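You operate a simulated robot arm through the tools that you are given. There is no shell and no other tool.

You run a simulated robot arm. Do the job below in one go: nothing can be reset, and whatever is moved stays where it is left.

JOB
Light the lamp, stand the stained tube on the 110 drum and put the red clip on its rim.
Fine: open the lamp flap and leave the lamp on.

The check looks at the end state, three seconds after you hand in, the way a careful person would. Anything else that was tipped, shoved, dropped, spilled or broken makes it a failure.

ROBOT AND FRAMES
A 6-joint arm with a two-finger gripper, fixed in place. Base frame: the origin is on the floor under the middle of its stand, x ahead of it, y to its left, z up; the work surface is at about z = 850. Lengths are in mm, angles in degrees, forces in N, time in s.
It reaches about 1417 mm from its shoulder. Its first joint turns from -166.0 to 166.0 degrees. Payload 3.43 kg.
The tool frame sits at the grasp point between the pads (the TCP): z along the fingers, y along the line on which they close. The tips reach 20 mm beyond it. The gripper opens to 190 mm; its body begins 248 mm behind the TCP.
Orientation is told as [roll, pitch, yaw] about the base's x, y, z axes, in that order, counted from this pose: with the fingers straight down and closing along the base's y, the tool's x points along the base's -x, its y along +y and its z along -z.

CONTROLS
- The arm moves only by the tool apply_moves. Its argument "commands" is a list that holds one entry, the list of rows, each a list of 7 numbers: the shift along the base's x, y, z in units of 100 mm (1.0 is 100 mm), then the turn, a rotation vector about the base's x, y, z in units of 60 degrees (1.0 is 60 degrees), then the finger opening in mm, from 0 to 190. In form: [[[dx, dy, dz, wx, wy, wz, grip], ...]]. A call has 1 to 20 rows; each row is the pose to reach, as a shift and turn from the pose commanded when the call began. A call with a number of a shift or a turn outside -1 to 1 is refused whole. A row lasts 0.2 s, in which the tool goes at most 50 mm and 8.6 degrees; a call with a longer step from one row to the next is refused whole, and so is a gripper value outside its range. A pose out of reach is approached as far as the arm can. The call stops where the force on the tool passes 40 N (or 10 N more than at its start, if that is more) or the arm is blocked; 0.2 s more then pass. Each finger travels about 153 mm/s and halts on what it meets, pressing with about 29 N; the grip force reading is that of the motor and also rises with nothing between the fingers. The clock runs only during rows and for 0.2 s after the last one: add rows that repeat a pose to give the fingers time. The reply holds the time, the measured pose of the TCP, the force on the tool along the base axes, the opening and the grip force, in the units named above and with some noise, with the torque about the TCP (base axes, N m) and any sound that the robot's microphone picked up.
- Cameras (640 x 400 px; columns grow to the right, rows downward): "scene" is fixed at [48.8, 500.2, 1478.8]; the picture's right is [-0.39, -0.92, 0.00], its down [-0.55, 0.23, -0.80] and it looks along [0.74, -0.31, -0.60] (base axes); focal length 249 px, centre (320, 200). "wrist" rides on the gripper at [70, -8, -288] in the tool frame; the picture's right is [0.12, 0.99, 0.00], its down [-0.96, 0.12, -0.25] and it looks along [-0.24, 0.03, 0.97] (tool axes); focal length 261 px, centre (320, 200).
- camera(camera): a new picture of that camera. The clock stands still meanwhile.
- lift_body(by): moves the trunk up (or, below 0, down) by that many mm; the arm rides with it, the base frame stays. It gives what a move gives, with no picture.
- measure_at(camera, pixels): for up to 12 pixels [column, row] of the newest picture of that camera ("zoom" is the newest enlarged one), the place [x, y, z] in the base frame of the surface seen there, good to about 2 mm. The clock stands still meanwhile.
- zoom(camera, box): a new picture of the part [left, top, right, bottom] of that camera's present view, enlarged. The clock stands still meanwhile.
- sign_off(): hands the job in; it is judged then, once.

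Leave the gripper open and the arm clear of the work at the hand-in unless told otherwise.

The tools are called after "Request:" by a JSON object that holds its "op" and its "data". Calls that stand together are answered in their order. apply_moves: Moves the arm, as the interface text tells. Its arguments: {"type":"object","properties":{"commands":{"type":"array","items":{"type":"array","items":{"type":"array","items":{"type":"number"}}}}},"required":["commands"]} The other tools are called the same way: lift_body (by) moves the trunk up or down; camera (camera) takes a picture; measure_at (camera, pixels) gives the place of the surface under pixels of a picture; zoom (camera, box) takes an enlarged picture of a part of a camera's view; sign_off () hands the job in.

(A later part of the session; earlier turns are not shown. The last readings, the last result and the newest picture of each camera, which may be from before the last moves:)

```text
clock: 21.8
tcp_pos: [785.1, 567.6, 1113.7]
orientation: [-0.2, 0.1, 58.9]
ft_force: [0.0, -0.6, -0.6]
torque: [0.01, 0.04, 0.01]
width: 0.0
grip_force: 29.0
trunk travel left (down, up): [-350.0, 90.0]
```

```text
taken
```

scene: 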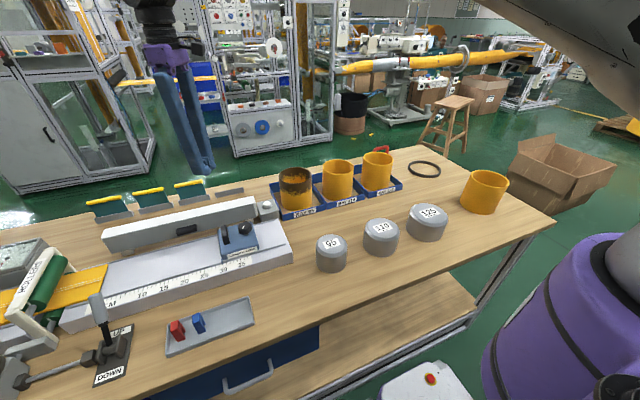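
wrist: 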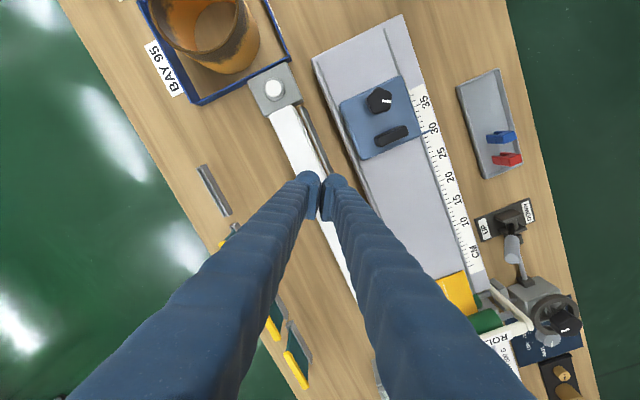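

Gripper is closed and turning; the button is visible at (272,88). I'll finish turning the fingers to close along x (narrow in y) and move over the button.

Request:
{"op": "apply_moves", "data": {"commands": [[[0.05, -0.25, 0, 0, 0, 0.13, 0], [0.1, -0.5, 0, 0, 0, 0.26, 0], [0.15, -0.75, 0, 0, 0, 0.39, 0], [0.15, -1.0, 0, 0, 0, 0.52, 0]]]}}

Request:
{"op": "apply_moves", "data": {"commands": [[[0, -0.33, -0.3, 0, 0, 0, 0], [0, -0.65, -0.6, 0, 0, 0, 0], [0, -0.65, -0.9, 0, 0, 0, 0], [0, -0.65, -1.0, 0, 0, 0, 0], [0, -0.65, -1.0, 0, 0, 0, 0]]]}}

Request:
{"op": "camera", "data": {"camera": "wrist"}}

Request:
{"op": "zoom", "data": {"camera": "scene", "box": [200, 120, 340, 240]}}

```text
clock: 22.8
tcp_pos: [799.9, 465.9, 1111.7]
orientation: [0.0, 0.1, 90.1]
ft_force: [-0.5, -0.2, 0.3]
torque: [0.06, -0.01, -0.02]
width: 0.3
grip_force: 28.7
trunk travel left (down, up): [-350.0, 90.0]
```

```text
clock: 24.0
tcp_pos: [801.3, 402.5, 1011.8]
orientation: [-0.1, 0.0, 90.1]
ft_force: [-0.2, -0.2, -0.6]
torque: [0.05, 0.04, -0.01]
width: 0.0
grip_force: 28.8
trunk travel left (down, up): [-350.0, 90.0]
```

```text
taken
```

wrist: 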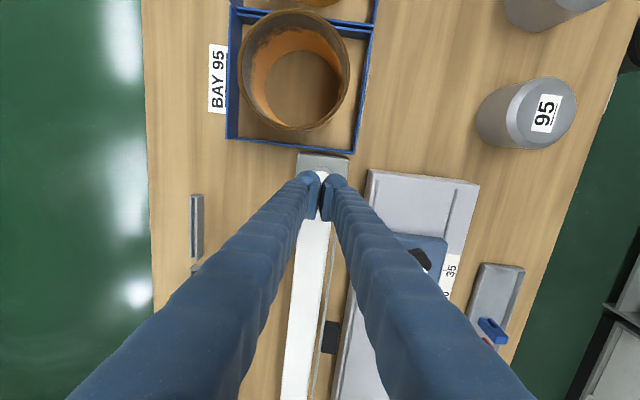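

```text
3.33 times, centred on (270, 180) of scene
```

zoom: 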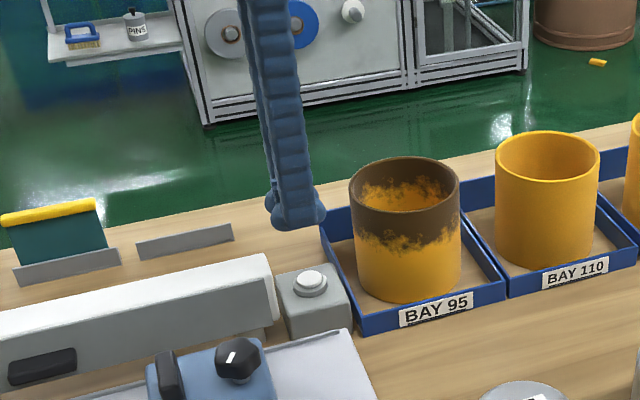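

The closed fingertips are above the button (scene shows the tip over it). I'll descend to just above and check.

Request:
{"op": "apply_moves", "data": {"commands": [[[0, 0, -0.3, 0, 0, 0, 0], [0, 0, -0.5, 0, 0, 0, 0], [0, 0, -0.65, 0, 0, 0, 0], [0, 0, -0.65, 0, 0, 0, 0]]]}}

Request:
{"op": "zoom", "data": {"camera": "scene", "box": [220, 150, 320, 230]}}

Request:
{"op": "zoom", "data": {"camera": "wrist", "box": [260, 130, 380, 230]}}

```text
clock: 25.0
tcp_pos: [800.9, 404.3, 948.4]
orientation: [-0.1, 0.1, 90.0]
ft_force: [0.0, -0.7, 0.7]
torque: [-0.02, -0.02, 0.01]
width: 0.0
grip_force: 29.0
trunk travel left (down, up): [-350.0, 90.0]
```

```text
5.00 times, centred on (270, 190) of scene
```

zoom: 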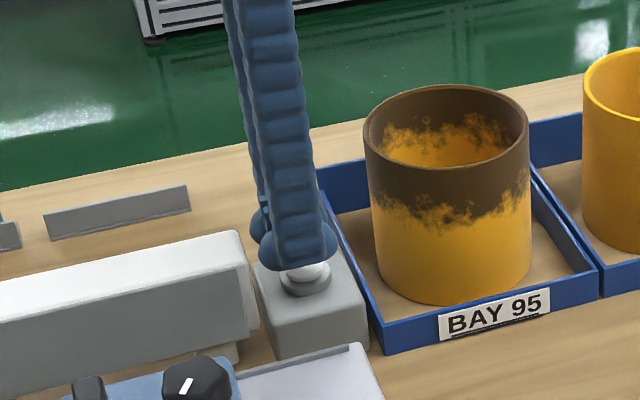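

```text
4.00 times, centred on (320, 180) of wrist
```

zoom: 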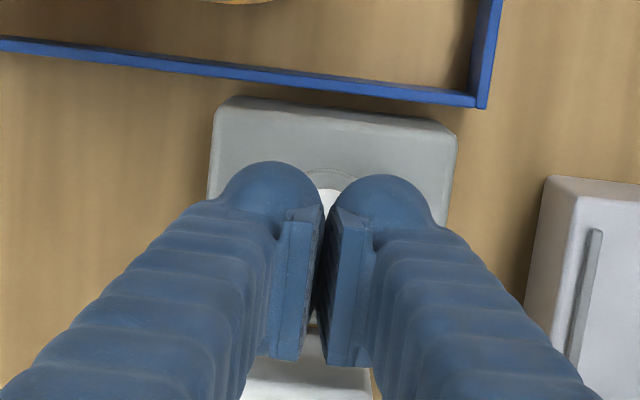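

Tips are about 12 mm above the button. I'll press down in 2 mm steps.

Request:
{"op": "apply_moves", "data": {"commands": [[[0, 0, -0.06, 0, 0, 0, 0], [0, 0, -0.09, 0, 0, 0, 0], [0, 0, -0.11, 0, 0, 0, 0], [0, 0, -0.13, 0, 0, 0, 0], [0, 0, -0.15, 0, 0, 0, 0]]]}}

Request:
{"op": "zoom", "data": {"camera": "scene", "box": [90, 150, 320, 290]}}

```text
clock: 26.2
tcp_pos: [800.4, 402.6, 934.1]
orientation: [-0.1, 0.1, 90.0]
ft_force: [-1.5, -0.1, 2.0]
torque: [0.02, -0.03, -0.04]
width: 5.8
grip_force: 34.1
trunk travel left (down, up): [-350.0, 90.0]
```

```text
2.78 times, centred on (205, 220) of scene
```

zoom: 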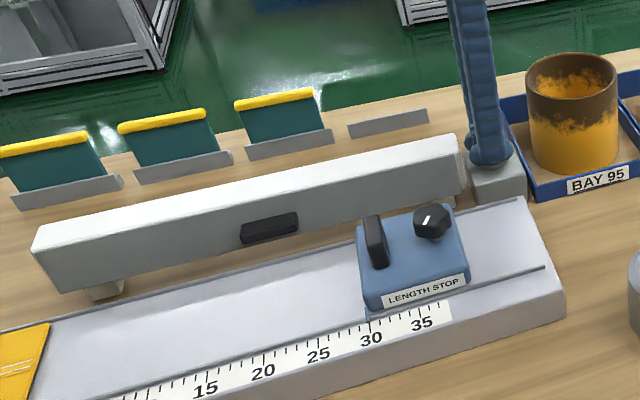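

The fingertips are being wedged apart by the button (width 5.8). I'll lift, and offset so that one fingertip's middle is over the button instead.

Request:
{"op": "apply_moves", "data": {"commands": [[[0, 0, 0.1, 0, 0, 0, 0], [0, 0, 0.2, 0, 0, 0, 0], [0.15, 0, 0.2, 0, 0, 0, 0], [0.15, 0, 0.2, 0, 0, 0, 0]]]}}

Request:
{"op": "zoom", "data": {"camera": "scene", "box": [220, 150, 320, 230]}}

Request:
{"op": "zoom", "data": {"camera": "wrist", "box": [260, 130, 380, 230]}}

```text
clock: 27.2
tcp_pos: [816.3, 401.9, 952.9]
orientation: [-0.1, 0.1, 90.0]
ft_force: [0.1, -0.8, 0.5]
torque: [0.03, 0.02, 0.0]
width: 0.3
grip_force: 33.9
trunk travel left (down, up): [-350.0, 90.0]
```

```text
5.00 times, centred on (270, 190) of scene
```

zoom: 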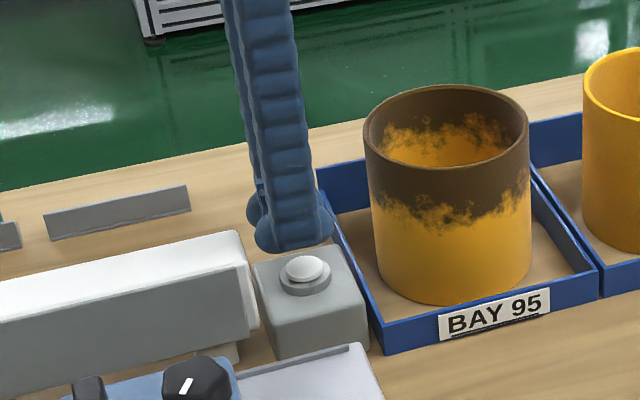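

```text
4.00 times, centred on (320, 180) of wrist
```

zoom: 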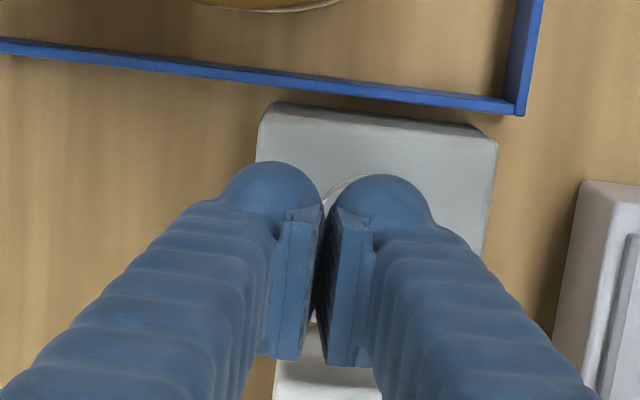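

I'll measure the fingertip and button positions directly in the scene view to line them up.

Request:
{"op": "measure_at", "data": {"camera": "zoom", "pixels": [[272, 217], [340, 190]]}}

Request:
{"op": "measure_at", "data": {"camera": "scene", "pixels": [[258, 197], [262, 197], [266, 198], [270, 197], [274, 195], [277, 193], [264, 192], [270, 190], [253, 193], [262, 204], [267, 203], [265, 205]]}}

```text
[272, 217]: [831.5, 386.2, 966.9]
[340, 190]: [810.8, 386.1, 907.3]
```

```text
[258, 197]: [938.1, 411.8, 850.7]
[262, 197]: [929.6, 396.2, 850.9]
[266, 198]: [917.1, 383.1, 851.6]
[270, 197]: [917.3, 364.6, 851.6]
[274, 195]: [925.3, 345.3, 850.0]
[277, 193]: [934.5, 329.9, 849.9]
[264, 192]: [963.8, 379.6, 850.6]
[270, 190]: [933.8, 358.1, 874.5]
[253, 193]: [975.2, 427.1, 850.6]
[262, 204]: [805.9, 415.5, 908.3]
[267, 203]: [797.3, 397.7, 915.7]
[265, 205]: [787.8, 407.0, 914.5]
```

Those scene readings refer to an older picture; I'll take a fresh scene zoom and measure the tip in it.

Request:
{"op": "zoom", "data": {"camera": "scene", "box": [240, 170, 300, 220]}}

Request:
{"op": "measure_at", "data": {"camera": "zoom", "pixels": [[140, 215], [190, 230], [230, 250], [270, 250], [310, 245], [340, 225], [280, 200], [280, 150], [100, 190], [270, 300], [250, 290], [300, 300]]}}

```text
8.00 times, centred on (270, 195) of scene
```

zoom: 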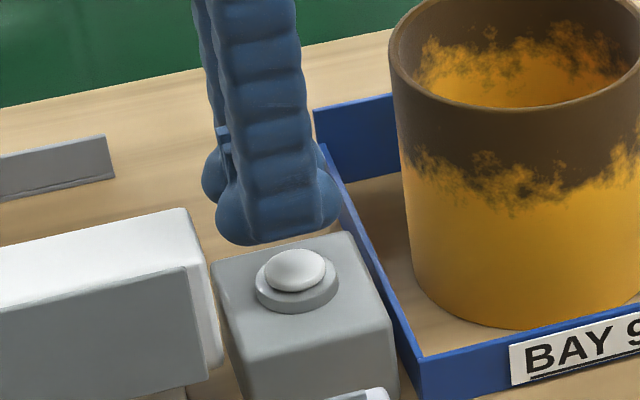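

```text
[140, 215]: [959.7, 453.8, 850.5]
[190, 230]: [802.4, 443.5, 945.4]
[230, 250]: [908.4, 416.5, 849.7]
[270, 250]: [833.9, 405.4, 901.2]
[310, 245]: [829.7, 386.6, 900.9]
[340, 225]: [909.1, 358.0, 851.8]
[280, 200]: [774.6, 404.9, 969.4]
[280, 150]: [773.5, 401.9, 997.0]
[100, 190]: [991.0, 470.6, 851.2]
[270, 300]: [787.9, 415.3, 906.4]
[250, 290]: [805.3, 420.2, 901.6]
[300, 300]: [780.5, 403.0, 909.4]
```

One finger's middle (x ≈ 796, y ≈ 404) is now over the button (799, 402). Pressing down in small steps.

Request:
{"op": "apply_moves", "data": {"commands": [[[0, 0, -0.08, 0, 0, 0, 0], [0, 0, -0.12, 0, 0, 0, 0], [0, 0, -0.14, 0, 0, 0, 0], [0, 0, -0.16, 0, 0, 0, 0], [0, 0, -0.18, 0, 0, 0, 0], [0, 0, -0.2, 0, 0, 0, 0]]]}}

Request:
{"op": "zoom", "data": {"camera": "scene", "box": [90, 150, 320, 290]}}

```text
clock: 28.6
tcp_pos: [815.6, 403.0, 933.0]
orientation: [-0.1, 0.1, 90.0]
ft_force: [0.0, 0.3, 0.5]
torque: [0.01, -0.01, 0.01]
width: 0.0
grip_force: 34.3
trunk travel left (down, up): [-350.0, 90.0]
```

```text
2.78 times, centred on (205, 220) of scene
```

zoom: 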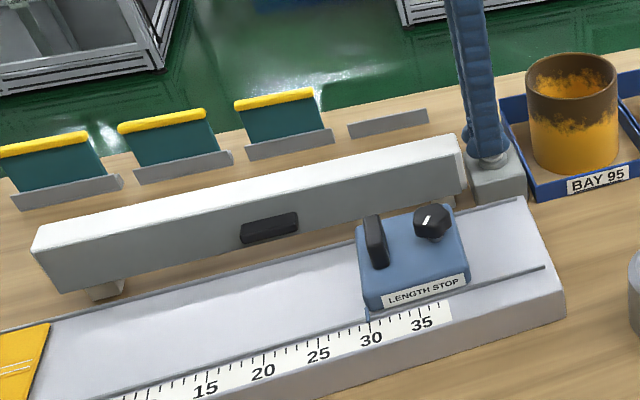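

No contact yet at z = 933. Continue down in 1.5–2 mm steps.

Request:
{"op": "apply_moves", "data": {"commands": [[[0, 0, -0.02, 0, 0, 0, 0], [0, 0, -0.04, 0, 0, 0, 0], [0, 0, -0.055, 0, 0, 0, 0], [0, 0, -0.07, 0, 0, 0, 0]]]}}

Request:
{"op": "zoom", "data": {"camera": "scene", "box": [90, 150, 320, 290]}}

```text
clock: 29.6
tcp_pos: [815.3, 403.1, 926.5]
orientation: [-0.2, -0.1, 89.9]
ft_force: [-1.5, 1.2, 15.7]
torque: [-0.01, 0.17, -0.03]
width: 0.0
grip_force: 34.1
trunk travel left (down, up): [-350.0, 90.0]
heard: click
```

```text
2.78 times, centred on (205, 220) of scene
```

zoom: 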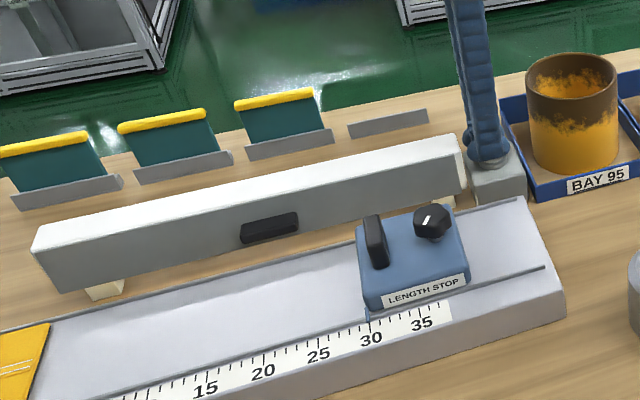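

A click was heard, and the feet under the housing look brighter — the lamp seems on. I'll raise and look from above.

Request:
{"op": "apply_moves", "data": {"commands": [[[0, 0, 0.2, 0, 0, 0, 0], [0, 0, 0.5, 0, 0, 0, 0], [0, 0, 0.9, 0, 0, 0, 0], [0, 0, 0.9, 0, 0, 0, 0]]]}}

Request:
{"op": "zoom", "data": {"camera": "scene", "box": [90, 180, 290, 280]}}

Request:
{"op": "camera", "data": {"camera": "wrist"}}

```text
clock: 30.6
tcp_pos: [815.2, 404.1, 1016.2]
orientation: [0.0, 0.1, 90.1]
ft_force: [0.4, 0.6, -0.5]
torque: [0.03, 0.03, -0.05]
width: 0.1
grip_force: 33.9
trunk travel left (down, up): [-350.0, 90.0]
```

```text
3.20 times, centred on (190, 230) of scene
```

zoom: 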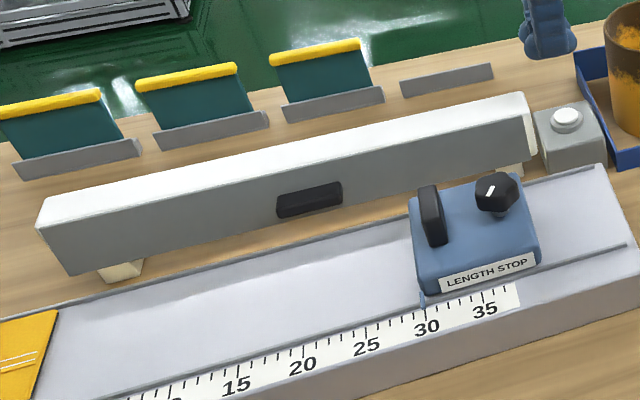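

```text
taken
```

wrist: 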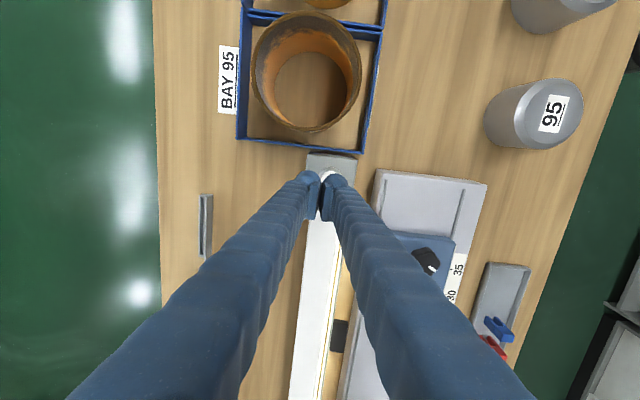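

The lamp is lit: a warm line shows in the gap between flap and housing at (328,300) in the wrist view. I'll zoom into that gap to see how the flap is mounted.

Request:
{"op": "zoom", "data": {"camera": "wrist", "box": [300, 210, 370, 300]}}

Request:
{"op": "zoom", "data": {"camera": "wrist", "box": [280, 300, 370, 400]}}

Request:
{"op": "zoom", "data": {"camera": "scene", "box": [230, 190, 280, 230]}}

```text
4.44 times, centred on (335, 255) of wrist
```

zoom: 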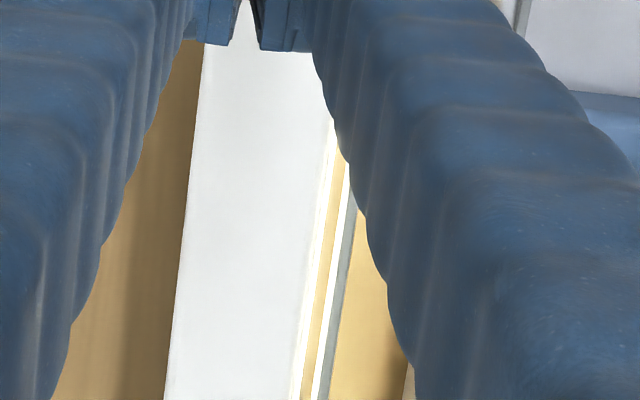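

```text
4.00 times, centred on (325, 350) of wrist
```

zoom: 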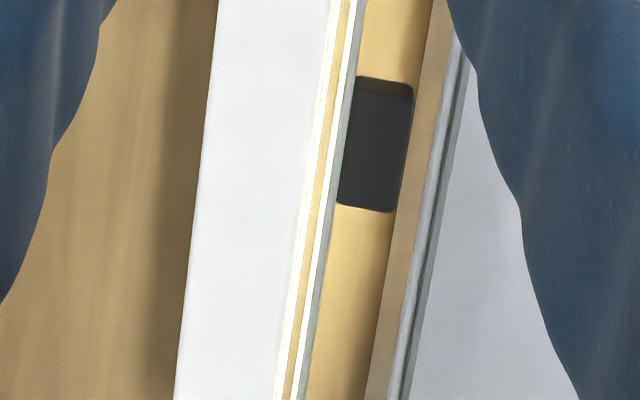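

```text
10.00 times, centred on (255, 210) of scene
```

zoom: 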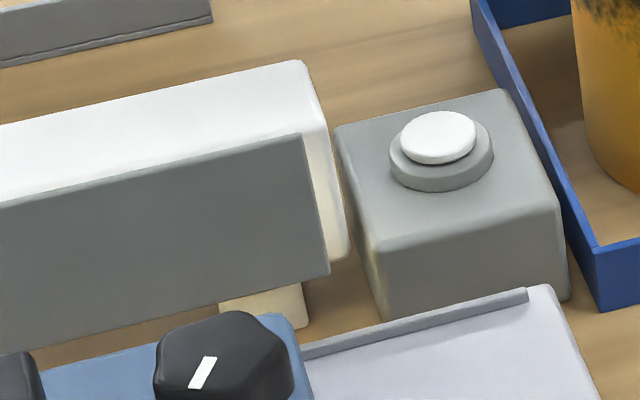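

Looking straight through the gap I see lit bench, so the flap is only held at a hidden pivot. Working through the force and torque readings of the earlier pulls, all reaction lines pass through the flap's top edge (769, 947): a fairly free top hinge, with my clamped, non-rotating fingers holding it back (and my position checks then used an old picture). I'll re-approach with the tool tilted −45°, so I can rotate it with the flap. First: up, yaw back.

Request:
{"op": "apply_moves", "data": {"commands": [[[-0.1, 0.1, 0.4, 0, 0, 0, 0], [-0.25, 0.3, 0.6, 0, 0, -0.13, 20], [-0.4, 0.5, 0.6, 0, 0, -0.26, 40], [-0.55, 0.7, 0.6, 0, 0, -0.39, 60], [-0.7, 0.9, 0.6, 0, 0, -0.52, 80], [-0.85, 1.0, 0.6, 0, 0, -0.65, 90], [-1.0, 1.0, 0.6, 0, 0, -0.78, 90], [-1.0, 1.0, 0.6, 0, 0, -0.78, 90]]]}}

Request:
{"op": "apply_moves", "data": {"commands": [[[-0.1, 0.2, 0, 0, 0, -0.12, 90], [-0.2, 0.4, 0, 0, 0, -0.24, 90], [-0.3, 0.6, 0, 0, 0, -0.36, 90], [-0.4, 0.8, 0, 0, 0, -0.48, 90], [-0.5, 1.0, 0, 0, 0, -0.6, 90], [-0.6, 1.0, 0, 0, 0, -0.72, 90], [-0.6, 1.0, 0, 0, 0, -0.72, 90]]]}}

```text
clock: 32.4
tcp_pos: [715.0, 503.1, 1075.8]
orientation: [0.0, 0.1, 43.2]
ft_force: [-0.5, -0.4, 0.1]
torque: [0.03, 0.0, 0.01]
width: 90.2
grip_force: 0.0
trunk travel left (down, up): [-350.0, 90.0]
```

```text
clock: 34.0
tcp_pos: [654.6, 603.1, 1076.6]
orientation: [-0.3, 0.1, -0.1]
ft_force: [0.7, -0.3, 0.1]
torque: [0.01, 0.0, 0.02]
width: 90.3
grip_force: 0.0
trunk travel left (down, up): [-350.0, 90.0]
```

Yaw is back to 0. Now tilt −45° and go to a standoff point on the approach line to the handle.

Request:
{"op": "apply_moves", "data": {"commands": [[[0, 0.11, 0, 0, -0.125, 0, 85], [0, 0.22, -0.1, 0, -0.25, 0, 80], [0, 0.33, -0.2, 0, -0.375, 0, 80], [0, 0.44, -0.35, 0, -0.5, 0, 80], [0, 0.55, -0.5, 0, -0.625, 0, 80], [0, 0.665, -0.7, 0, -0.75, 0, 80], [0, 0.665, -0.7, 0, -0.75, 0, 80]]]}}

Request:
{"op": "camera", "data": {"camera": "wrist"}}

Request:
{"op": "camera", "data": {"camera": "scene"}}

```text
clock: 35.6
tcp_pos: [655.7, 669.3, 1005.1]
orientation: [-0.3, -44.8, 0.1]
ft_force: [0.2, 0.3, 0.3]
torque: [-0.09, -0.03, -0.05]
width: 80.0
grip_force: 0.1
trunk travel left (down, up): [-350.0, 90.0]
```

```text
taken
```

wrist: 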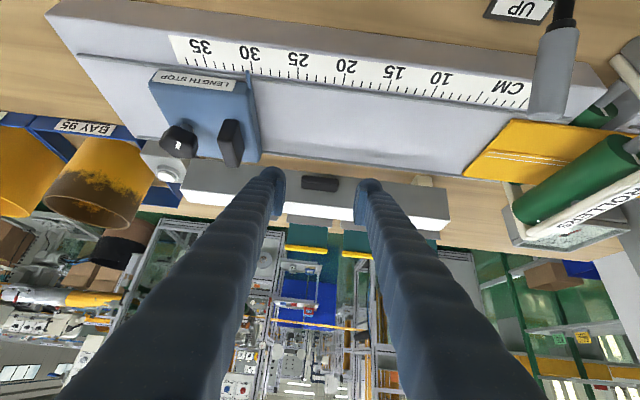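

```text
taken
```

scene: 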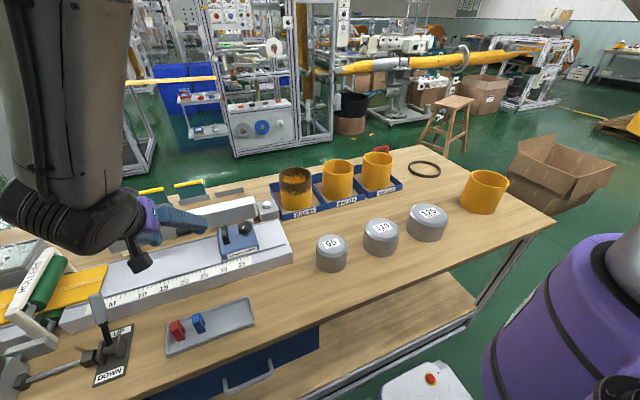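

The lit lamp and handle are visible at (320,183). I'll verify the flap and handle positions in this fresh picture.

Request:
{"op": "measure_at", "data": {"camera": "wrist", "pixels": [[320, 180], [320, 183], [320, 186], [320, 190], [304, 183], [337, 183], [400, 190], [400, 203], [400, 210], [250, 175], [250, 190], [320, 160]]}}

```text
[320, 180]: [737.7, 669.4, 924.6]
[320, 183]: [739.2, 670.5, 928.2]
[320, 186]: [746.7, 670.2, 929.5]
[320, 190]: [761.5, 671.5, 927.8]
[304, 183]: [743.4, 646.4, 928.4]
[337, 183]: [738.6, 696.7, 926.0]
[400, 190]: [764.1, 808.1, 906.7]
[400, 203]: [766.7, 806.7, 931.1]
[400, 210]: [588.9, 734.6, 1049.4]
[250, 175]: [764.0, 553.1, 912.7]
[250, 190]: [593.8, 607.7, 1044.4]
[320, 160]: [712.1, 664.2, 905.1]
```

The flap is now about 6° ajar (bottom x ≈ 764, top ≈ 767–769) and stayed there: it is top-hinged with holding friction. Now approach the handle along the tool axis with the fingers open.

Request:
{"op": "apply_moves", "data": {"commands": [[[0.3, 0.005, -0.3, 0, 0, 0, 80], [0.6, 0.005, -0.6, 0, 0, 0, 80], [0.75, 0.005, -0.75, 0, 0, 0, 80], [0.85, 0.005, -0.85, 0, 0, 0, 80], [0.85, 0.005, -0.85, 0, 0, 0, 80]]]}}

Request:
{"op": "zoom", "data": {"camera": "wrist", "box": [220, 130, 420, 250]}}

Request:
{"op": "zoom", "data": {"camera": "scene", "box": [60, 150, 280, 290]}}

```text
clock: 36.8
tcp_pos: [739.6, 669.3, 920.8]
orientation: [-0.3, -44.9, 0.0]
ft_force: [-1.1, -0.1, -0.5]
torque: [-0.02, -0.05, 0.02]
width: 79.9
grip_force: 0.0
trunk travel left (down, up): [-350.0, 90.0]
```

```text
3.20 times, centred on (320, 190) of wrist
```

zoom: 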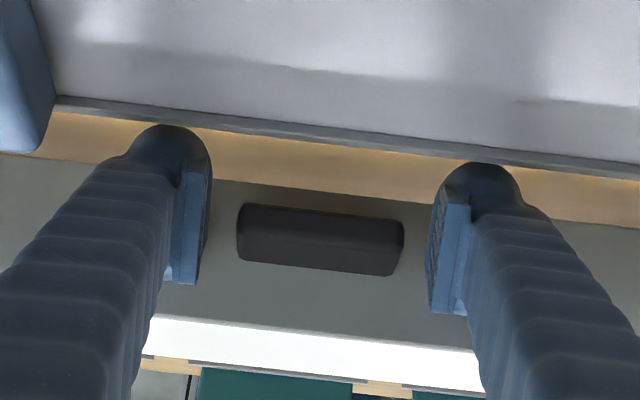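

```text
2.86 times, centred on (170, 220) of scene
```

zoom: 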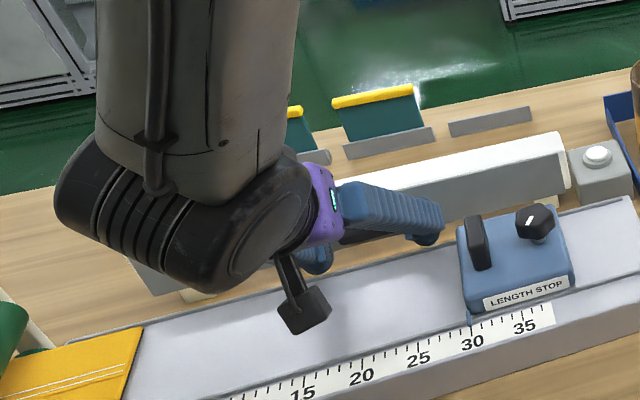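

The handle is between the pads. I'll close on it, then rotate with the flap about its top edge, 22° at first.

Request:
{"op": "apply_moves", "data": {"commands": [[[0, 0, 0, 0, 0, 0, 65], [0, 0, 0, 0, 0, 0, 50], [0, 0, 0, 0, 0, 0, 50]]]}}

Request:
{"op": "apply_moves", "data": {"commands": [[[-0.016, 0, 0.019, 0, 0.0625, 0, 50], [-0.033, 0, 0.039, 0, 0.125, 0, 50], [-0.047, 0, 0.06, 0, 0.1875, 0, 50], [-0.06, 0, 0.082, 0, 0.25, 0, 50], [-0.071, 0, 0.105, 0, 0.3125, 0, 50], [-0.082, 0, 0.128, 0, 0.375, 0, 50]]]}}

Request:
{"op": "zoom", "data": {"camera": "wrist", "box": [130, 130, 490, 280]}}

```text
clock: 37.6
tcp_pos: [739.3, 670.4, 921.2]
orientation: [-0.2, -44.8, 0.2]
ft_force: [0.9, 4.7, 0.7]
torque: [0.07, -0.03, 0.08]
width: 58.8
grip_force: 45.1
trunk travel left (down, up): [-350.0, 90.0]
```

```text
clock: 39.0
tcp_pos: [730.8, 669.6, 935.9]
orientation: [-0.2, -22.4, 0.1]
ft_force: [-7.0, 2.9, 18.9]
torque: [0.83, -0.8, 0.18]
width: 59.0
grip_force: 45.0
trunk travel left (down, up): [-350.0, 90.0]
```

```text
1.78 times, centred on (310, 205) of wrist
```

zoom: 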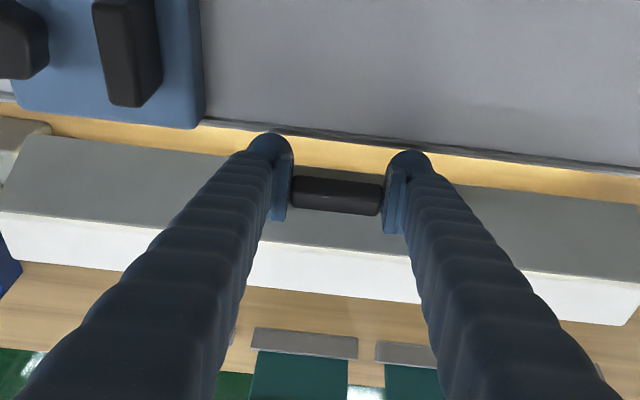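

The flap is swinging open. I'll measure its true angle from fresh points before continuing.

Request:
{"op": "measure_at", "data": {"camera": "zoom", "pixels": [[150, 165], [150, 190], [150, 215], [335, 180], [335, 190], [335, 205], [335, 225], [335, 240], [520, 195], [520, 225], [520, 250], [520, 262]]}}

```text
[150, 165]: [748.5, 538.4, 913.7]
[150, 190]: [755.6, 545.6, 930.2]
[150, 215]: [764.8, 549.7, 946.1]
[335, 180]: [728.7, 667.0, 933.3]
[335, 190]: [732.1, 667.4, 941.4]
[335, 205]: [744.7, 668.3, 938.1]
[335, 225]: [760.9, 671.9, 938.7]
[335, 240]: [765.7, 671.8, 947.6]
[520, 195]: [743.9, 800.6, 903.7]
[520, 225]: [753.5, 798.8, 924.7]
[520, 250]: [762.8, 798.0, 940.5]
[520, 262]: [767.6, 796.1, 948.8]
```

The flap is at ≈ 28°, turning about its top edge (769, 949). Continue the arc with the tool turning to vertical.

Request:
{"op": "apply_moves", "data": {"commands": [[[-0.007, 0, 0.035, 0, 0.0625, 0, 50], [-0.014, 0, 0.061, 0, 0.125, 0, 50], [-0.018, 0, 0.087, 0, 0.1875, 0, 50], [-0.022, 0, 0.113, 0, 0.25, 0, 50], [-0.023, 0, 0.139, 0, 0.3125, 0, 50], [-0.023, 0, 0.166, 0, 0.375, 0, 50]]]}}

Request:
{"op": "zoom", "data": {"camera": "wrist", "box": [130, 130, 490, 280]}}

Request:
{"op": "measure_at", "data": {"camera": "zoom", "pixels": [[150, 165], [150, 190], [150, 215], [335, 180], [335, 190], [335, 205], [335, 225], [335, 240], [520, 195], [520, 225], [520, 250], [520, 262]]}}

```text
clock: 40.4
tcp_pos: [727.6, 669.6, 952.9]
orientation: [-0.1, 0.1, 0.1]
ft_force: [-9.5, 8.2, 20.5]
torque: [1.04, -0.84, -0.11]
width: 59.0
grip_force: 44.9
trunk travel left (down, up): [-350.0, 90.0]
```

```text
1.78 times, centred on (310, 205) of wrist
```

zoom: 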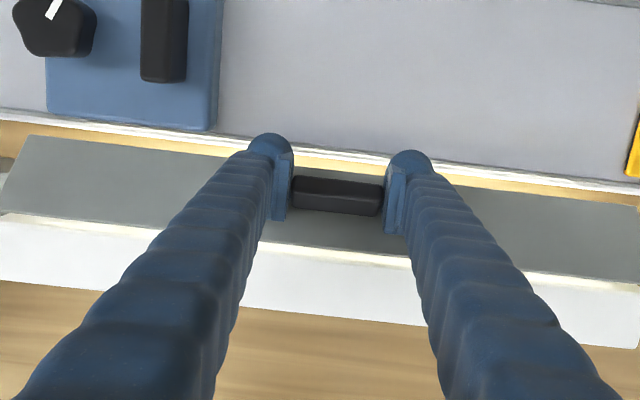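

```text
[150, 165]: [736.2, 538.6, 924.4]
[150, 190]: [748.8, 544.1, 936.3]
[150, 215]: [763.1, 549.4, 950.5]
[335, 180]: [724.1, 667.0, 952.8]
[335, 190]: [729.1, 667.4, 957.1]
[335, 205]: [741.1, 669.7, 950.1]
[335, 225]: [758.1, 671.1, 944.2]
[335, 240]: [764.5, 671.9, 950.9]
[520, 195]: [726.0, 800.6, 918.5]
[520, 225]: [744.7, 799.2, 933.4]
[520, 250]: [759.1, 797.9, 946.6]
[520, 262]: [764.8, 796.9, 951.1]
```

The flap is at ≈ 50° and the tool is vertical (its tilt limit). I'll continue along the arc without turning, letting the handle pivot between the pads, in small steps.

Request:
{"op": "apply_moves", "data": {"commands": [[[0.003, 0, 0.035, 0, 0, 0, 50], [0.011, 0, 0.071, 0, 0, 0, 50], [0.022, 0, 0.105, 0, 0, 0, 50], [0.035, 0, 0.138, 0, 0, 0, 50]]]}}

Request:
{"op": "zoom", "data": {"camera": "wrist", "box": [130, 130, 490, 280]}}

Request:
{"op": "measure_at", "data": {"camera": "zoom", "pixels": [[150, 165], [150, 190], [150, 215], [335, 180], [335, 190], [335, 205], [335, 225], [335, 240], [520, 195], [520, 225], [520, 250], [520, 262]]}}

```text
clock: 41.4
tcp_pos: [731.7, 669.9, 962.4]
orientation: [-0.5, 0.3, 0.1]
ft_force: [-24.9, 5.2, -21.6]
torque: [0.27, 1.01, 0.11]
width: 59.4
grip_force: 45.3
trunk travel left (down, up): [-350.0, 90.0]
```

```text
1.78 times, centred on (310, 205) of wrist
```

zoom: 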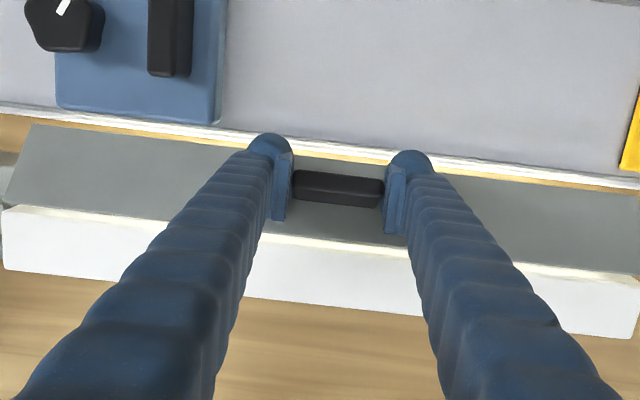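

```text
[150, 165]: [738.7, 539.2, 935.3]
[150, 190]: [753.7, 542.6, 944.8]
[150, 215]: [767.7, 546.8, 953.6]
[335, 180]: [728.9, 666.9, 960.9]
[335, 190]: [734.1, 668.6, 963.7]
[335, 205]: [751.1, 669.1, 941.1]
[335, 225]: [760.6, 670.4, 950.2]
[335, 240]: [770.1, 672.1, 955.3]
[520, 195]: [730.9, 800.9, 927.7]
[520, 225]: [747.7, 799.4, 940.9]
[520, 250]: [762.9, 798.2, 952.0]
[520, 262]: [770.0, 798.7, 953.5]
```

Now ≈ 55°, but the clamp torque (1.0 N·m) is building up. I'll ease back slightly, open the fingers, and see if the flap stays put by itself.

Request:
{"op": "apply_moves", "data": {"commands": [[[-0.02, 0, -0.02, 0, 0, 0, 50], [-0.02, 0, -0.02, 0, 0, 0, 66], [-0.02, 0, -0.02, 0, 0, 0, 70]]]}}

Request:
{"op": "zoom", "data": {"camera": "wrist", "box": [130, 130, 490, 280]}}

Request:
{"op": "measure_at", "data": {"camera": "zoom", "pixels": [[150, 165], [150, 190], [150, 215], [335, 180], [335, 190], [335, 205], [335, 225], [335, 240], [520, 195], [520, 225], [520, 250], [520, 262]]}}

```text
clock: 42.2
tcp_pos: [733.1, 669.8, 962.3]
orientation: [-0.2, 0.1, 0.0]
ft_force: [-0.9, 0.4, -1.2]
torque: [0.0, 0.05, 0.01]
width: 69.8
grip_force: 0.1
trunk travel left (down, up): [-350.0, 90.0]
```

```text
1.78 times, centred on (310, 205) of wrist
```

zoom: 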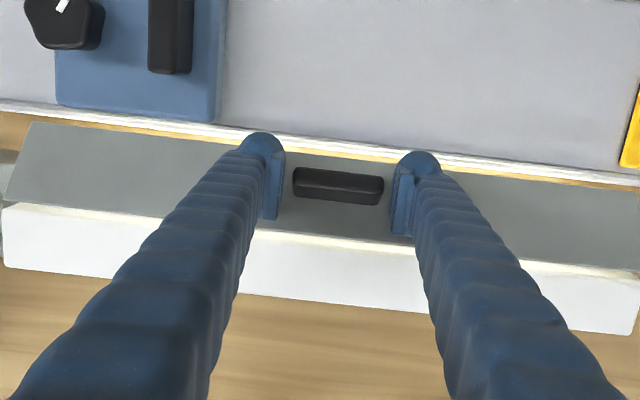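

```text
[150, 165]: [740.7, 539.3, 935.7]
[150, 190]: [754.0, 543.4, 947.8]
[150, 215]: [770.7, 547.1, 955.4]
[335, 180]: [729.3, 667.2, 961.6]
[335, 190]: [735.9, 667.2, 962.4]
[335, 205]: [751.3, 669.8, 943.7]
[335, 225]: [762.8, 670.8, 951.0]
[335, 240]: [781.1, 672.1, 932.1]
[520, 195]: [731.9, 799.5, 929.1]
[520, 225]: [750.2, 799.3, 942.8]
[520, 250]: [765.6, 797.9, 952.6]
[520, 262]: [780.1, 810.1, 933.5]
```

The flap holds at ≈ 55° by itself, so regripping works. I'll tilt the tool back to −45° around the handle with the fingers still straddling it.

Request:
{"op": "apply_moves", "data": {"commands": [[[-0.01, 0, 0.0, 0, -0.125, 0, 72], [-0.02, 0, -0.01, 0, -0.25, 0, 72], [-0.03, 0, -0.03, 0, -0.375, 0, 72], [-0.04, 0, -0.05, 0, -0.5, 0, 72], [-0.05, 0, -0.07, 0, -0.625, 0, 72], [-0.06, 0, -0.08, 0, -0.75, 0, 72], [-0.06, 0, -0.08, 0, -0.75, 0, 72]]]}}

Request:
{"op": "zoom", "data": {"camera": "wrist", "box": [130, 130, 490, 280]}}

Request:
{"op": "measure_at", "data": {"camera": "zoom", "pixels": [[150, 165], [150, 190], [150, 215], [335, 170], [335, 180], [335, 190], [335, 200], [335, 215], [335, 235], [520, 195], [520, 225], [520, 240]]}}

```text
clock: 43.8
tcp_pos: [726.8, 669.7, 954.4]
orientation: [-0.2, -44.9, 0.1]
ft_force: [-0.4, 0.9, 0.6]
torque: [-0.02, -0.01, -0.02]
width: 71.8
grip_force: 0.1
trunk travel left (down, up): [-350.0, 90.0]
```

```text
1.78 times, centred on (310, 205) of wrist
```

zoom: 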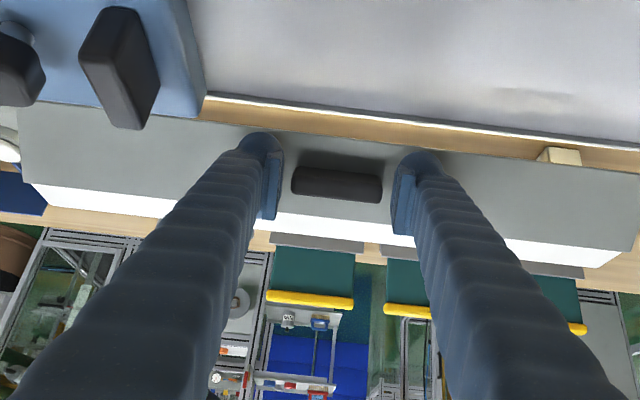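

```text
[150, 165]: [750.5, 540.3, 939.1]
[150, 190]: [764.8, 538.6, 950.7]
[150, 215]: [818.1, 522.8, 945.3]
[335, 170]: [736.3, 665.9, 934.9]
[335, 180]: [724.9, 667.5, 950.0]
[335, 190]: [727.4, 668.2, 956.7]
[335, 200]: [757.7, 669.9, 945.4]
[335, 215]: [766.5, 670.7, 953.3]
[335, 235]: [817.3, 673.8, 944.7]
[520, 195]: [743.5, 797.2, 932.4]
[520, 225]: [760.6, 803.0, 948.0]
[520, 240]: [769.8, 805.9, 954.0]
```

No contact, flap unchanged. I'll advance 4 mm along the tool, close on the handle, and swing another 30° with the tool turning along.

Request:
{"op": "apply_moves", "data": {"commands": [[[0.03, 0, -0.03, 0, 0, 0, 72], [0.03, 0, -0.03, 0, 0, 0, 60], [0.03, 0, -0.03, 0, 0, 0, 50], [0.03, 0, -0.03, 0, 0, 0, 50]]]}}

Request:
{"op": "apply_moves", "data": {"commands": [[[0.003, 0, 0.025, 0, 0.0625, 0, 50], [0.008, 0, 0.051, 0, 0.125, 0, 50], [0.014, 0, 0.076, 0, 0.1875, 0, 50], [0.022, 0, 0.1, 0, 0.25, 0, 50], [0.032, 0, 0.124, 0, 0.3125, 0, 50], [0.043, 0, 0.147, 0, 0.375, 0, 50]]]}}

Request:
{"op": "zoom", "data": {"camera": "wrist", "box": [130, 130, 490, 280]}}

Request:
{"op": "measure_at", "data": {"camera": "zoom", "pixels": [[150, 165], [150, 190], [150, 215], [335, 170], [335, 180], [335, 190], [335, 200], [335, 215], [335, 235], [520, 195], [520, 225], [520, 240]]}}

```text
clock: 44.8
tcp_pos: [728.1, 669.2, 949.9]
orientation: [-0.1, -44.9, 0.0]
ft_force: [0.5, -4.1, -1.9]
torque: [-0.01, 0.07, -0.08]
width: 59.0
grip_force: 44.8
trunk travel left (down, up): [-350.0, 90.0]
```

```text
clock: 46.2
tcp_pos: [732.0, 671.1, 967.4]
orientation: [-0.1, -22.4, 0.0]
ft_force: [-11.3, -7.8, 8.0]
torque: [0.78, -0.1, -0.03]
width: 58.9
grip_force: 45.1
trunk travel left (down, up): [-350.0, 90.0]
```

```text
1.78 times, centred on (310, 205) of wrist
```

zoom: 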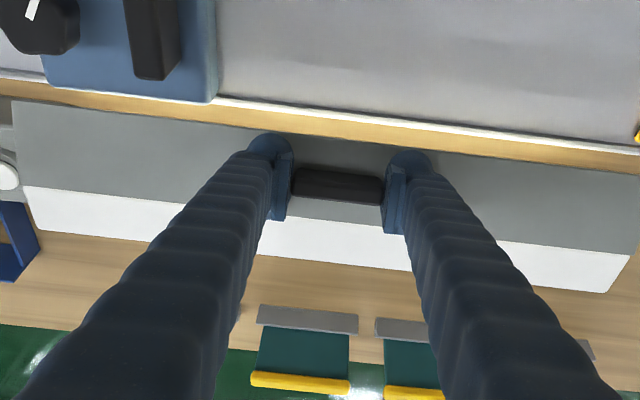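

```text
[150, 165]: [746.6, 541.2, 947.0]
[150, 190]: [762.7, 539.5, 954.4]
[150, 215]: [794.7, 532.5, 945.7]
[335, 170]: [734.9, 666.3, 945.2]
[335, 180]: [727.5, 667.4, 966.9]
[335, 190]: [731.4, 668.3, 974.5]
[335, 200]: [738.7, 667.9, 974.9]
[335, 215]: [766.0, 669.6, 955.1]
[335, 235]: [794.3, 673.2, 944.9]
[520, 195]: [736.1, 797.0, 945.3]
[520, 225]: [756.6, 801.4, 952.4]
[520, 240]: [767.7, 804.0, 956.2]
```

Now ≈ 71°. Continue the arc with the last 22° of tool turn.

Request:
{"op": "apply_moves", "data": {"commands": [[[0.011, 0, 0.024, 0, 0.0625, 0, 50], [0.026, 0, 0.047, 0, 0.125, 0, 50], [0.041, 0, 0.069, 0, 0.1875, 0, 50], [0.058, 0, 0.091, 0, 0.25, 0, 50], [0.076, 0, 0.111, 0, 0.3125, 0, 50], [0.095, 0, 0.13, 0, 0.375, 0, 50]]]}}

Request:
{"op": "zoom", "data": {"camera": "wrist", "box": [130, 130, 490, 280]}}

Request:
{"op": "measure_at", "data": {"camera": "zoom", "pixels": [[150, 165], [150, 190], [150, 215], [335, 170], [335, 180], [335, 190], [335, 200], [335, 215], [335, 235], [520, 195], [520, 225], [520, 240]]}}

```text
clock: 47.6
tcp_pos: [740.9, 669.4, 982.7]
orientation: [0.1, 0.0, 0.0]
ft_force: [-13.6, 0.8, 21.7]
torque: [0.65, -0.23, -0.41]
width: 59.3
grip_force: 45.4
trunk travel left (down, up): [-350.0, 90.0]
```

```text
1.78 times, centred on (310, 205) of wrist
```

zoom: 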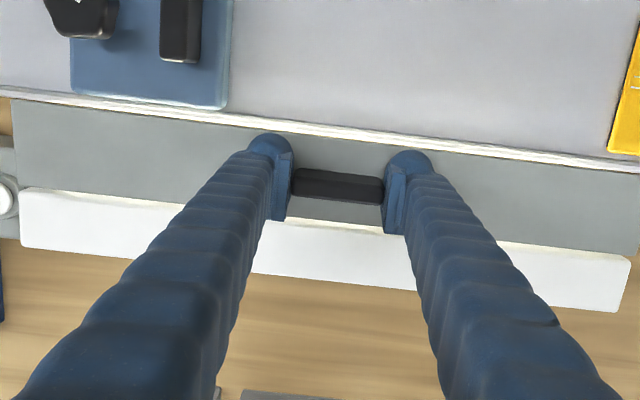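

```text
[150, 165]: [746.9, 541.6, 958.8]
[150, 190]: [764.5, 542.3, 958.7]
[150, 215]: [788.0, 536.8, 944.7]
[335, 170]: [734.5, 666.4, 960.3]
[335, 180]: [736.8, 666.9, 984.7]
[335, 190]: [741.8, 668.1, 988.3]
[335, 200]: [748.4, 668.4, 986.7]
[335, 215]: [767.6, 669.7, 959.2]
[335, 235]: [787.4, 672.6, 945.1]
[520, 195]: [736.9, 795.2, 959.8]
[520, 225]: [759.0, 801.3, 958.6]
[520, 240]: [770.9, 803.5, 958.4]
```

The flap is now horizontal (≈ 91°, outer face at z ≈ 959). I'll release the handle, rise clear, and check that it stays open.

Request:
{"op": "apply_moves", "data": {"commands": [[[0, 0, -0.01, 0, 0, 0, 62], [0, 0, -0.01, 0, 0, 0, 75], [0, 0, 0.0, 0, 0, 0, 80], [-0.02, 0, 0.3, 0, 0, 0, 80], [-0.02, 0, 0.6, 0, 0, 0, 80], [-0.02, 0, 0.9, 0, 0, 0, 80], [-0.02, 0, 0.9, 0, 0, 0, 80]]]}}

Request:
{"op": "camera", "data": {"camera": "scene"}}

Request:
{"op": "camera", "data": {"camera": "wrist"}}

```text
clock: 49.2
tcp_pos: [741.5, 669.0, 1070.0]
orientation: [-0.2, 0.2, 0.0]
ft_force: [-0.2, -0.2, -1.0]
torque: [0.03, 0.0, 0.01]
width: 79.9
grip_force: 0.2
trunk travel left (down, up): [-350.0, 90.0]
```

```text
taken
```

scene: 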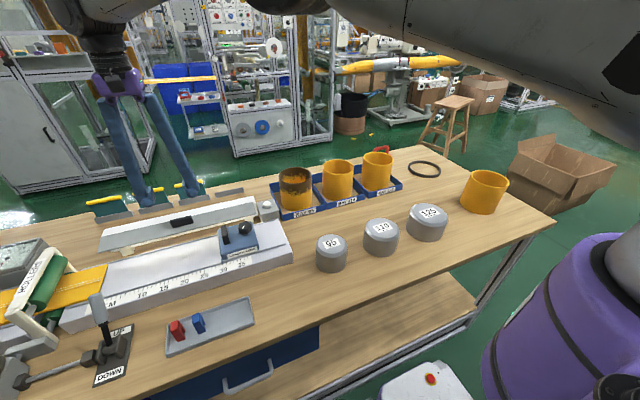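

```text
taken
```

wrist: 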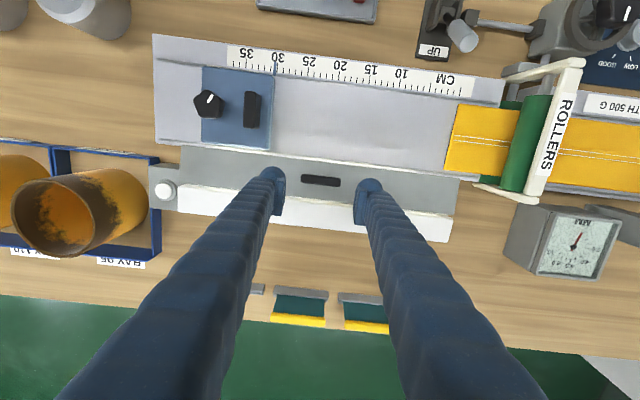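

Request:
{"op": "measure_at", "data": {"camera": "scene", "pixels": [[120, 240], [120, 234], [150, 232], [150, 227], [220, 212], [220, 207], [180, 222], [180, 219], [245, 205], [130, 243], [240, 210], [105, 240]]}}

Request:
{"op": "zoom", "data": {"camera": "scene", "box": [90, 180, 290, 280]}}

```text
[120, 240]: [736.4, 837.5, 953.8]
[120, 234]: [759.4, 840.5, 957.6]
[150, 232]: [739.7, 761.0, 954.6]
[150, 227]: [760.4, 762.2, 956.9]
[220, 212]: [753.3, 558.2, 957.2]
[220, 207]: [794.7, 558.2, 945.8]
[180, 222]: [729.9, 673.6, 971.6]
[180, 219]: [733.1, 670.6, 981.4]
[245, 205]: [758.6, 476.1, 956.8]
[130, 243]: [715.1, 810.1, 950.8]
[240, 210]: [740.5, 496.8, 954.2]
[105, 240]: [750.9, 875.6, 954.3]
```

```text
3.20 times, centred on (190, 230) of scene
```

zoom: 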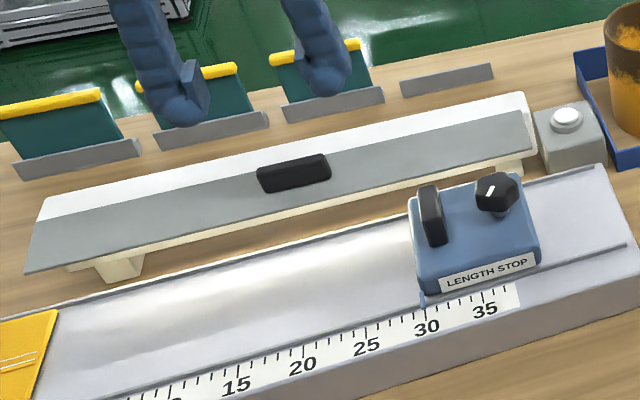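

It's open at ≈ 82° now (plate is lit), but it was 91° while gripped. I'll wait about two seconds to see if it's drooping.

Request:
{"op": "apply_moves", "data": {"commands": [[[0, 0, 0, 0, 0, 0, 80], [0, 0, 0, 0, 0, 0, 80], [0, 0, 0, 0, 0, 0, 80], [0, 0, 0, 0, 0, 0, 80], [0, 0, 0, 0, 0, 0, 80], [0, 0, 0, 0, 0, 0, 80], [0, 0, 0, 0, 0, 0, 80], [0, 0, 0, 0, 0, 0, 80], [0, 0, 0, 0, 0, 0, 80], [0, 0, 0, 0, 0, 0, 80]]]}}

Request:
{"op": "camera", "data": {"camera": "scene"}}

Request:
{"op": "measure_at", "data": {"camera": "scene", "pixels": [[120, 240], [120, 234], [150, 232], [150, 227], [220, 212], [220, 207], [180, 222], [180, 219], [245, 205], [130, 243], [240, 210], [105, 240]]}}

```text
clock: 51.4
tcp_pos: [740.8, 669.1, 1070.5]
orientation: [-0.2, 0.1, 0.0]
ft_force: [-0.4, -0.6, -0.7]
torque: [0.02, 0.02, -0.02]
width: 80.1
grip_force: 0.1
trunk travel left (down, up): [-350.0, 90.0]
```

```text
taken
```

scene: 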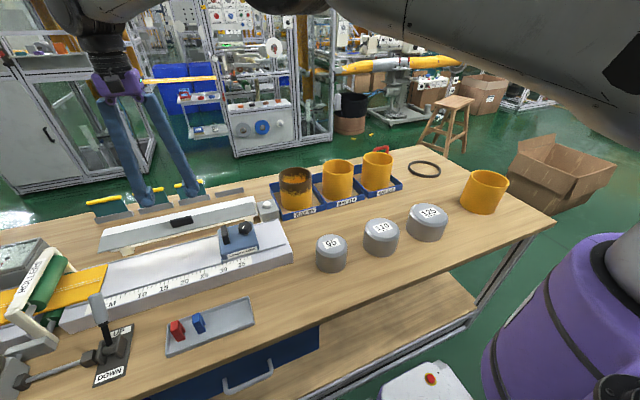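

```text
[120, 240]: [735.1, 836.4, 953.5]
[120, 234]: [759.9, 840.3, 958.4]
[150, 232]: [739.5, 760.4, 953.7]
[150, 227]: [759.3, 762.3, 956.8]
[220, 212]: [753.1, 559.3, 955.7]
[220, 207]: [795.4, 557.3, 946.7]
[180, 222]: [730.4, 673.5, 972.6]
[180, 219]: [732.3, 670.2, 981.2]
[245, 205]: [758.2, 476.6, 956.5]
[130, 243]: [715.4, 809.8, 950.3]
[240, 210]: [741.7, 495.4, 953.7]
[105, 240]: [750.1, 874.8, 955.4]
```

The flap is stable at ≈ 82°. To open it fuller, I'll regrip the handle with the tool tilted −30° and swing it another ~25°, watching for an end stop.

Request:
{"op": "apply_moves", "data": {"commands": [[[-0.015, 0, -0.03, 0, -0.125, 0, 80], [-0.03, 0, -0.06, 0, -0.25, 0, 80], [-0.045, 0, -0.09, 0, -0.375, 0, 80], [-0.06, 0, -0.12, 0, -0.5, 0, 80], [-0.06, 0, -0.4, 0, -0.5, 0, 80], [-0.06, 0, -0.7, 0, -0.5, 0, 78], [-0.06, 0.005, -0.9, 0, -0.5, 0, 75], [-0.06, 0.005, -0.9, 0, -0.5, 0, 75]]]}}

Request:
{"op": "zoom", "data": {"camera": "wrist", "box": [130, 130, 490, 280]}}

Request:
{"op": "measure_at", "data": {"camera": "zoom", "pixels": [[335, 170], [335, 180], [335, 190], [335, 200], [335, 215], [335, 235]]}}

```text
clock: 53.2
tcp_pos: [734.1, 671.1, 979.6]
orientation: [-0.1, -29.9, 0.1]
ft_force: [0.4, -0.4, 0.1]
torque: [0.01, -0.01, 0.03]
width: 74.9
grip_force: 0.0
trunk travel left (down, up): [-350.0, 90.0]
```

```text
1.78 times, centred on (310, 205) of wrist
```

zoom: 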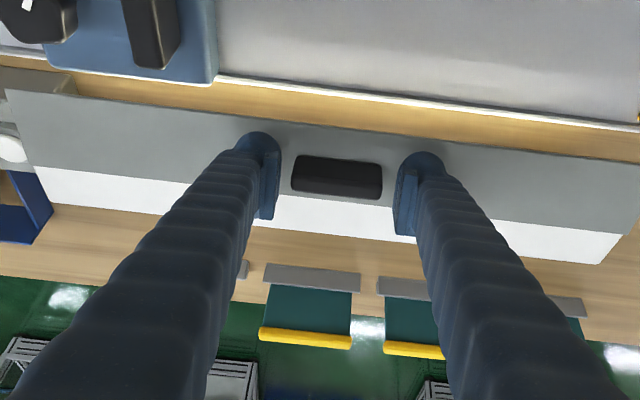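

```text
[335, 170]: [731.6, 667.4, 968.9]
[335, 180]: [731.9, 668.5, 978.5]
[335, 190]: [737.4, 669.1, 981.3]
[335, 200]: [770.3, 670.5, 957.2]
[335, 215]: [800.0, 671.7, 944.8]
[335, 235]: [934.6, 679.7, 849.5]
```

Handle top is at (731–747, z 981). I'll lower 3 mm, centre on it, close, and swing on.

Request:
{"op": "apply_moves", "data": {"commands": [[[0.03, 0, -0.03, 0, 0, 0, 72], [0.03, 0, -0.03, 0, 0, 0, 60], [0.03, 0, -0.03, 0, 0, 0, 50], [0.03, 0, -0.03, 0, 0, 0, 50]]]}}

Request:
{"op": "apply_moves", "data": {"commands": [[[0.019, 0, 0.022, 0, 0.0625, 0, 50], [0.041, 0, 0.0425, 0, 0.125, 0, 50], [0.063, 0, 0.061, 0, 0.1875, 0, 50], [0.087, 0, 0.079, 0, 0.25, 0, 50], [0.111, 0, 0.095, 0, 0.3125, 0, 50], [0.137, 0, 0.11, 0, 0.375, 0, 50]]]}}

Request:
{"op": "zoom", "data": {"camera": "wrist", "box": [130, 130, 490, 280]}}

Request:
{"op": "measure_at", "data": {"camera": "zoom", "pixels": [[150, 140], [150, 165], [150, 190], [335, 170], [335, 180], [335, 190], [335, 200], [335, 215], [520, 180], [520, 195], [520, 210], [520, 225]]}}

```text
clock: 54.2
tcp_pos: [736.7, 669.9, 976.5]
orientation: [-0.3, -29.9, 0.0]
ft_force: [-1.1, -4.2, -0.8]
torque: [-0.02, 0.0, -0.01]
width: 58.7
grip_force: 44.5
trunk travel left (down, up): [-350.0, 90.0]
```

```text
clock: 55.6
tcp_pos: [748.7, 670.3, 986.5]
orientation: [-0.2, -7.2, 0.1]
ft_force: [-15.0, -2.0, -3.3]
torque: [1.12, 0.02, 0.01]
width: 58.8
grip_force: 45.0
trunk travel left (down, up): [-350.0, 90.0]
```

```text
1.78 times, centred on (310, 205) of wrist
```

zoom: 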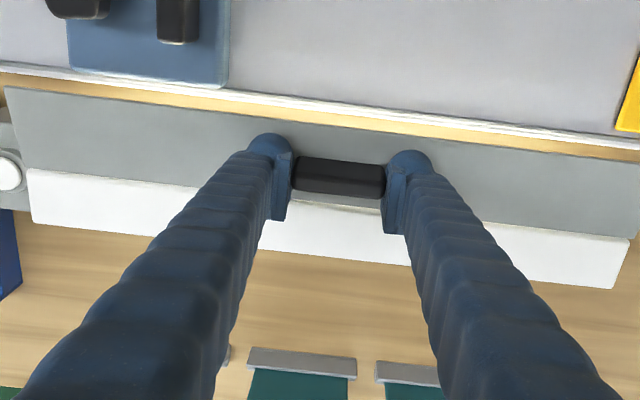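

```text
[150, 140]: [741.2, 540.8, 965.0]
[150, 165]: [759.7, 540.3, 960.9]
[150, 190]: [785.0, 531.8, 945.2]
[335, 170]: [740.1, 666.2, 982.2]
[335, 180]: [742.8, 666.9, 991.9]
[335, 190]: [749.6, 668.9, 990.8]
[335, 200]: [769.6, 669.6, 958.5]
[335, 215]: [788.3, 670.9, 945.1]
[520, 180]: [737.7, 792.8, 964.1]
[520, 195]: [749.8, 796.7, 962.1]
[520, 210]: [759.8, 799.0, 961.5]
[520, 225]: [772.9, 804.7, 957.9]
```

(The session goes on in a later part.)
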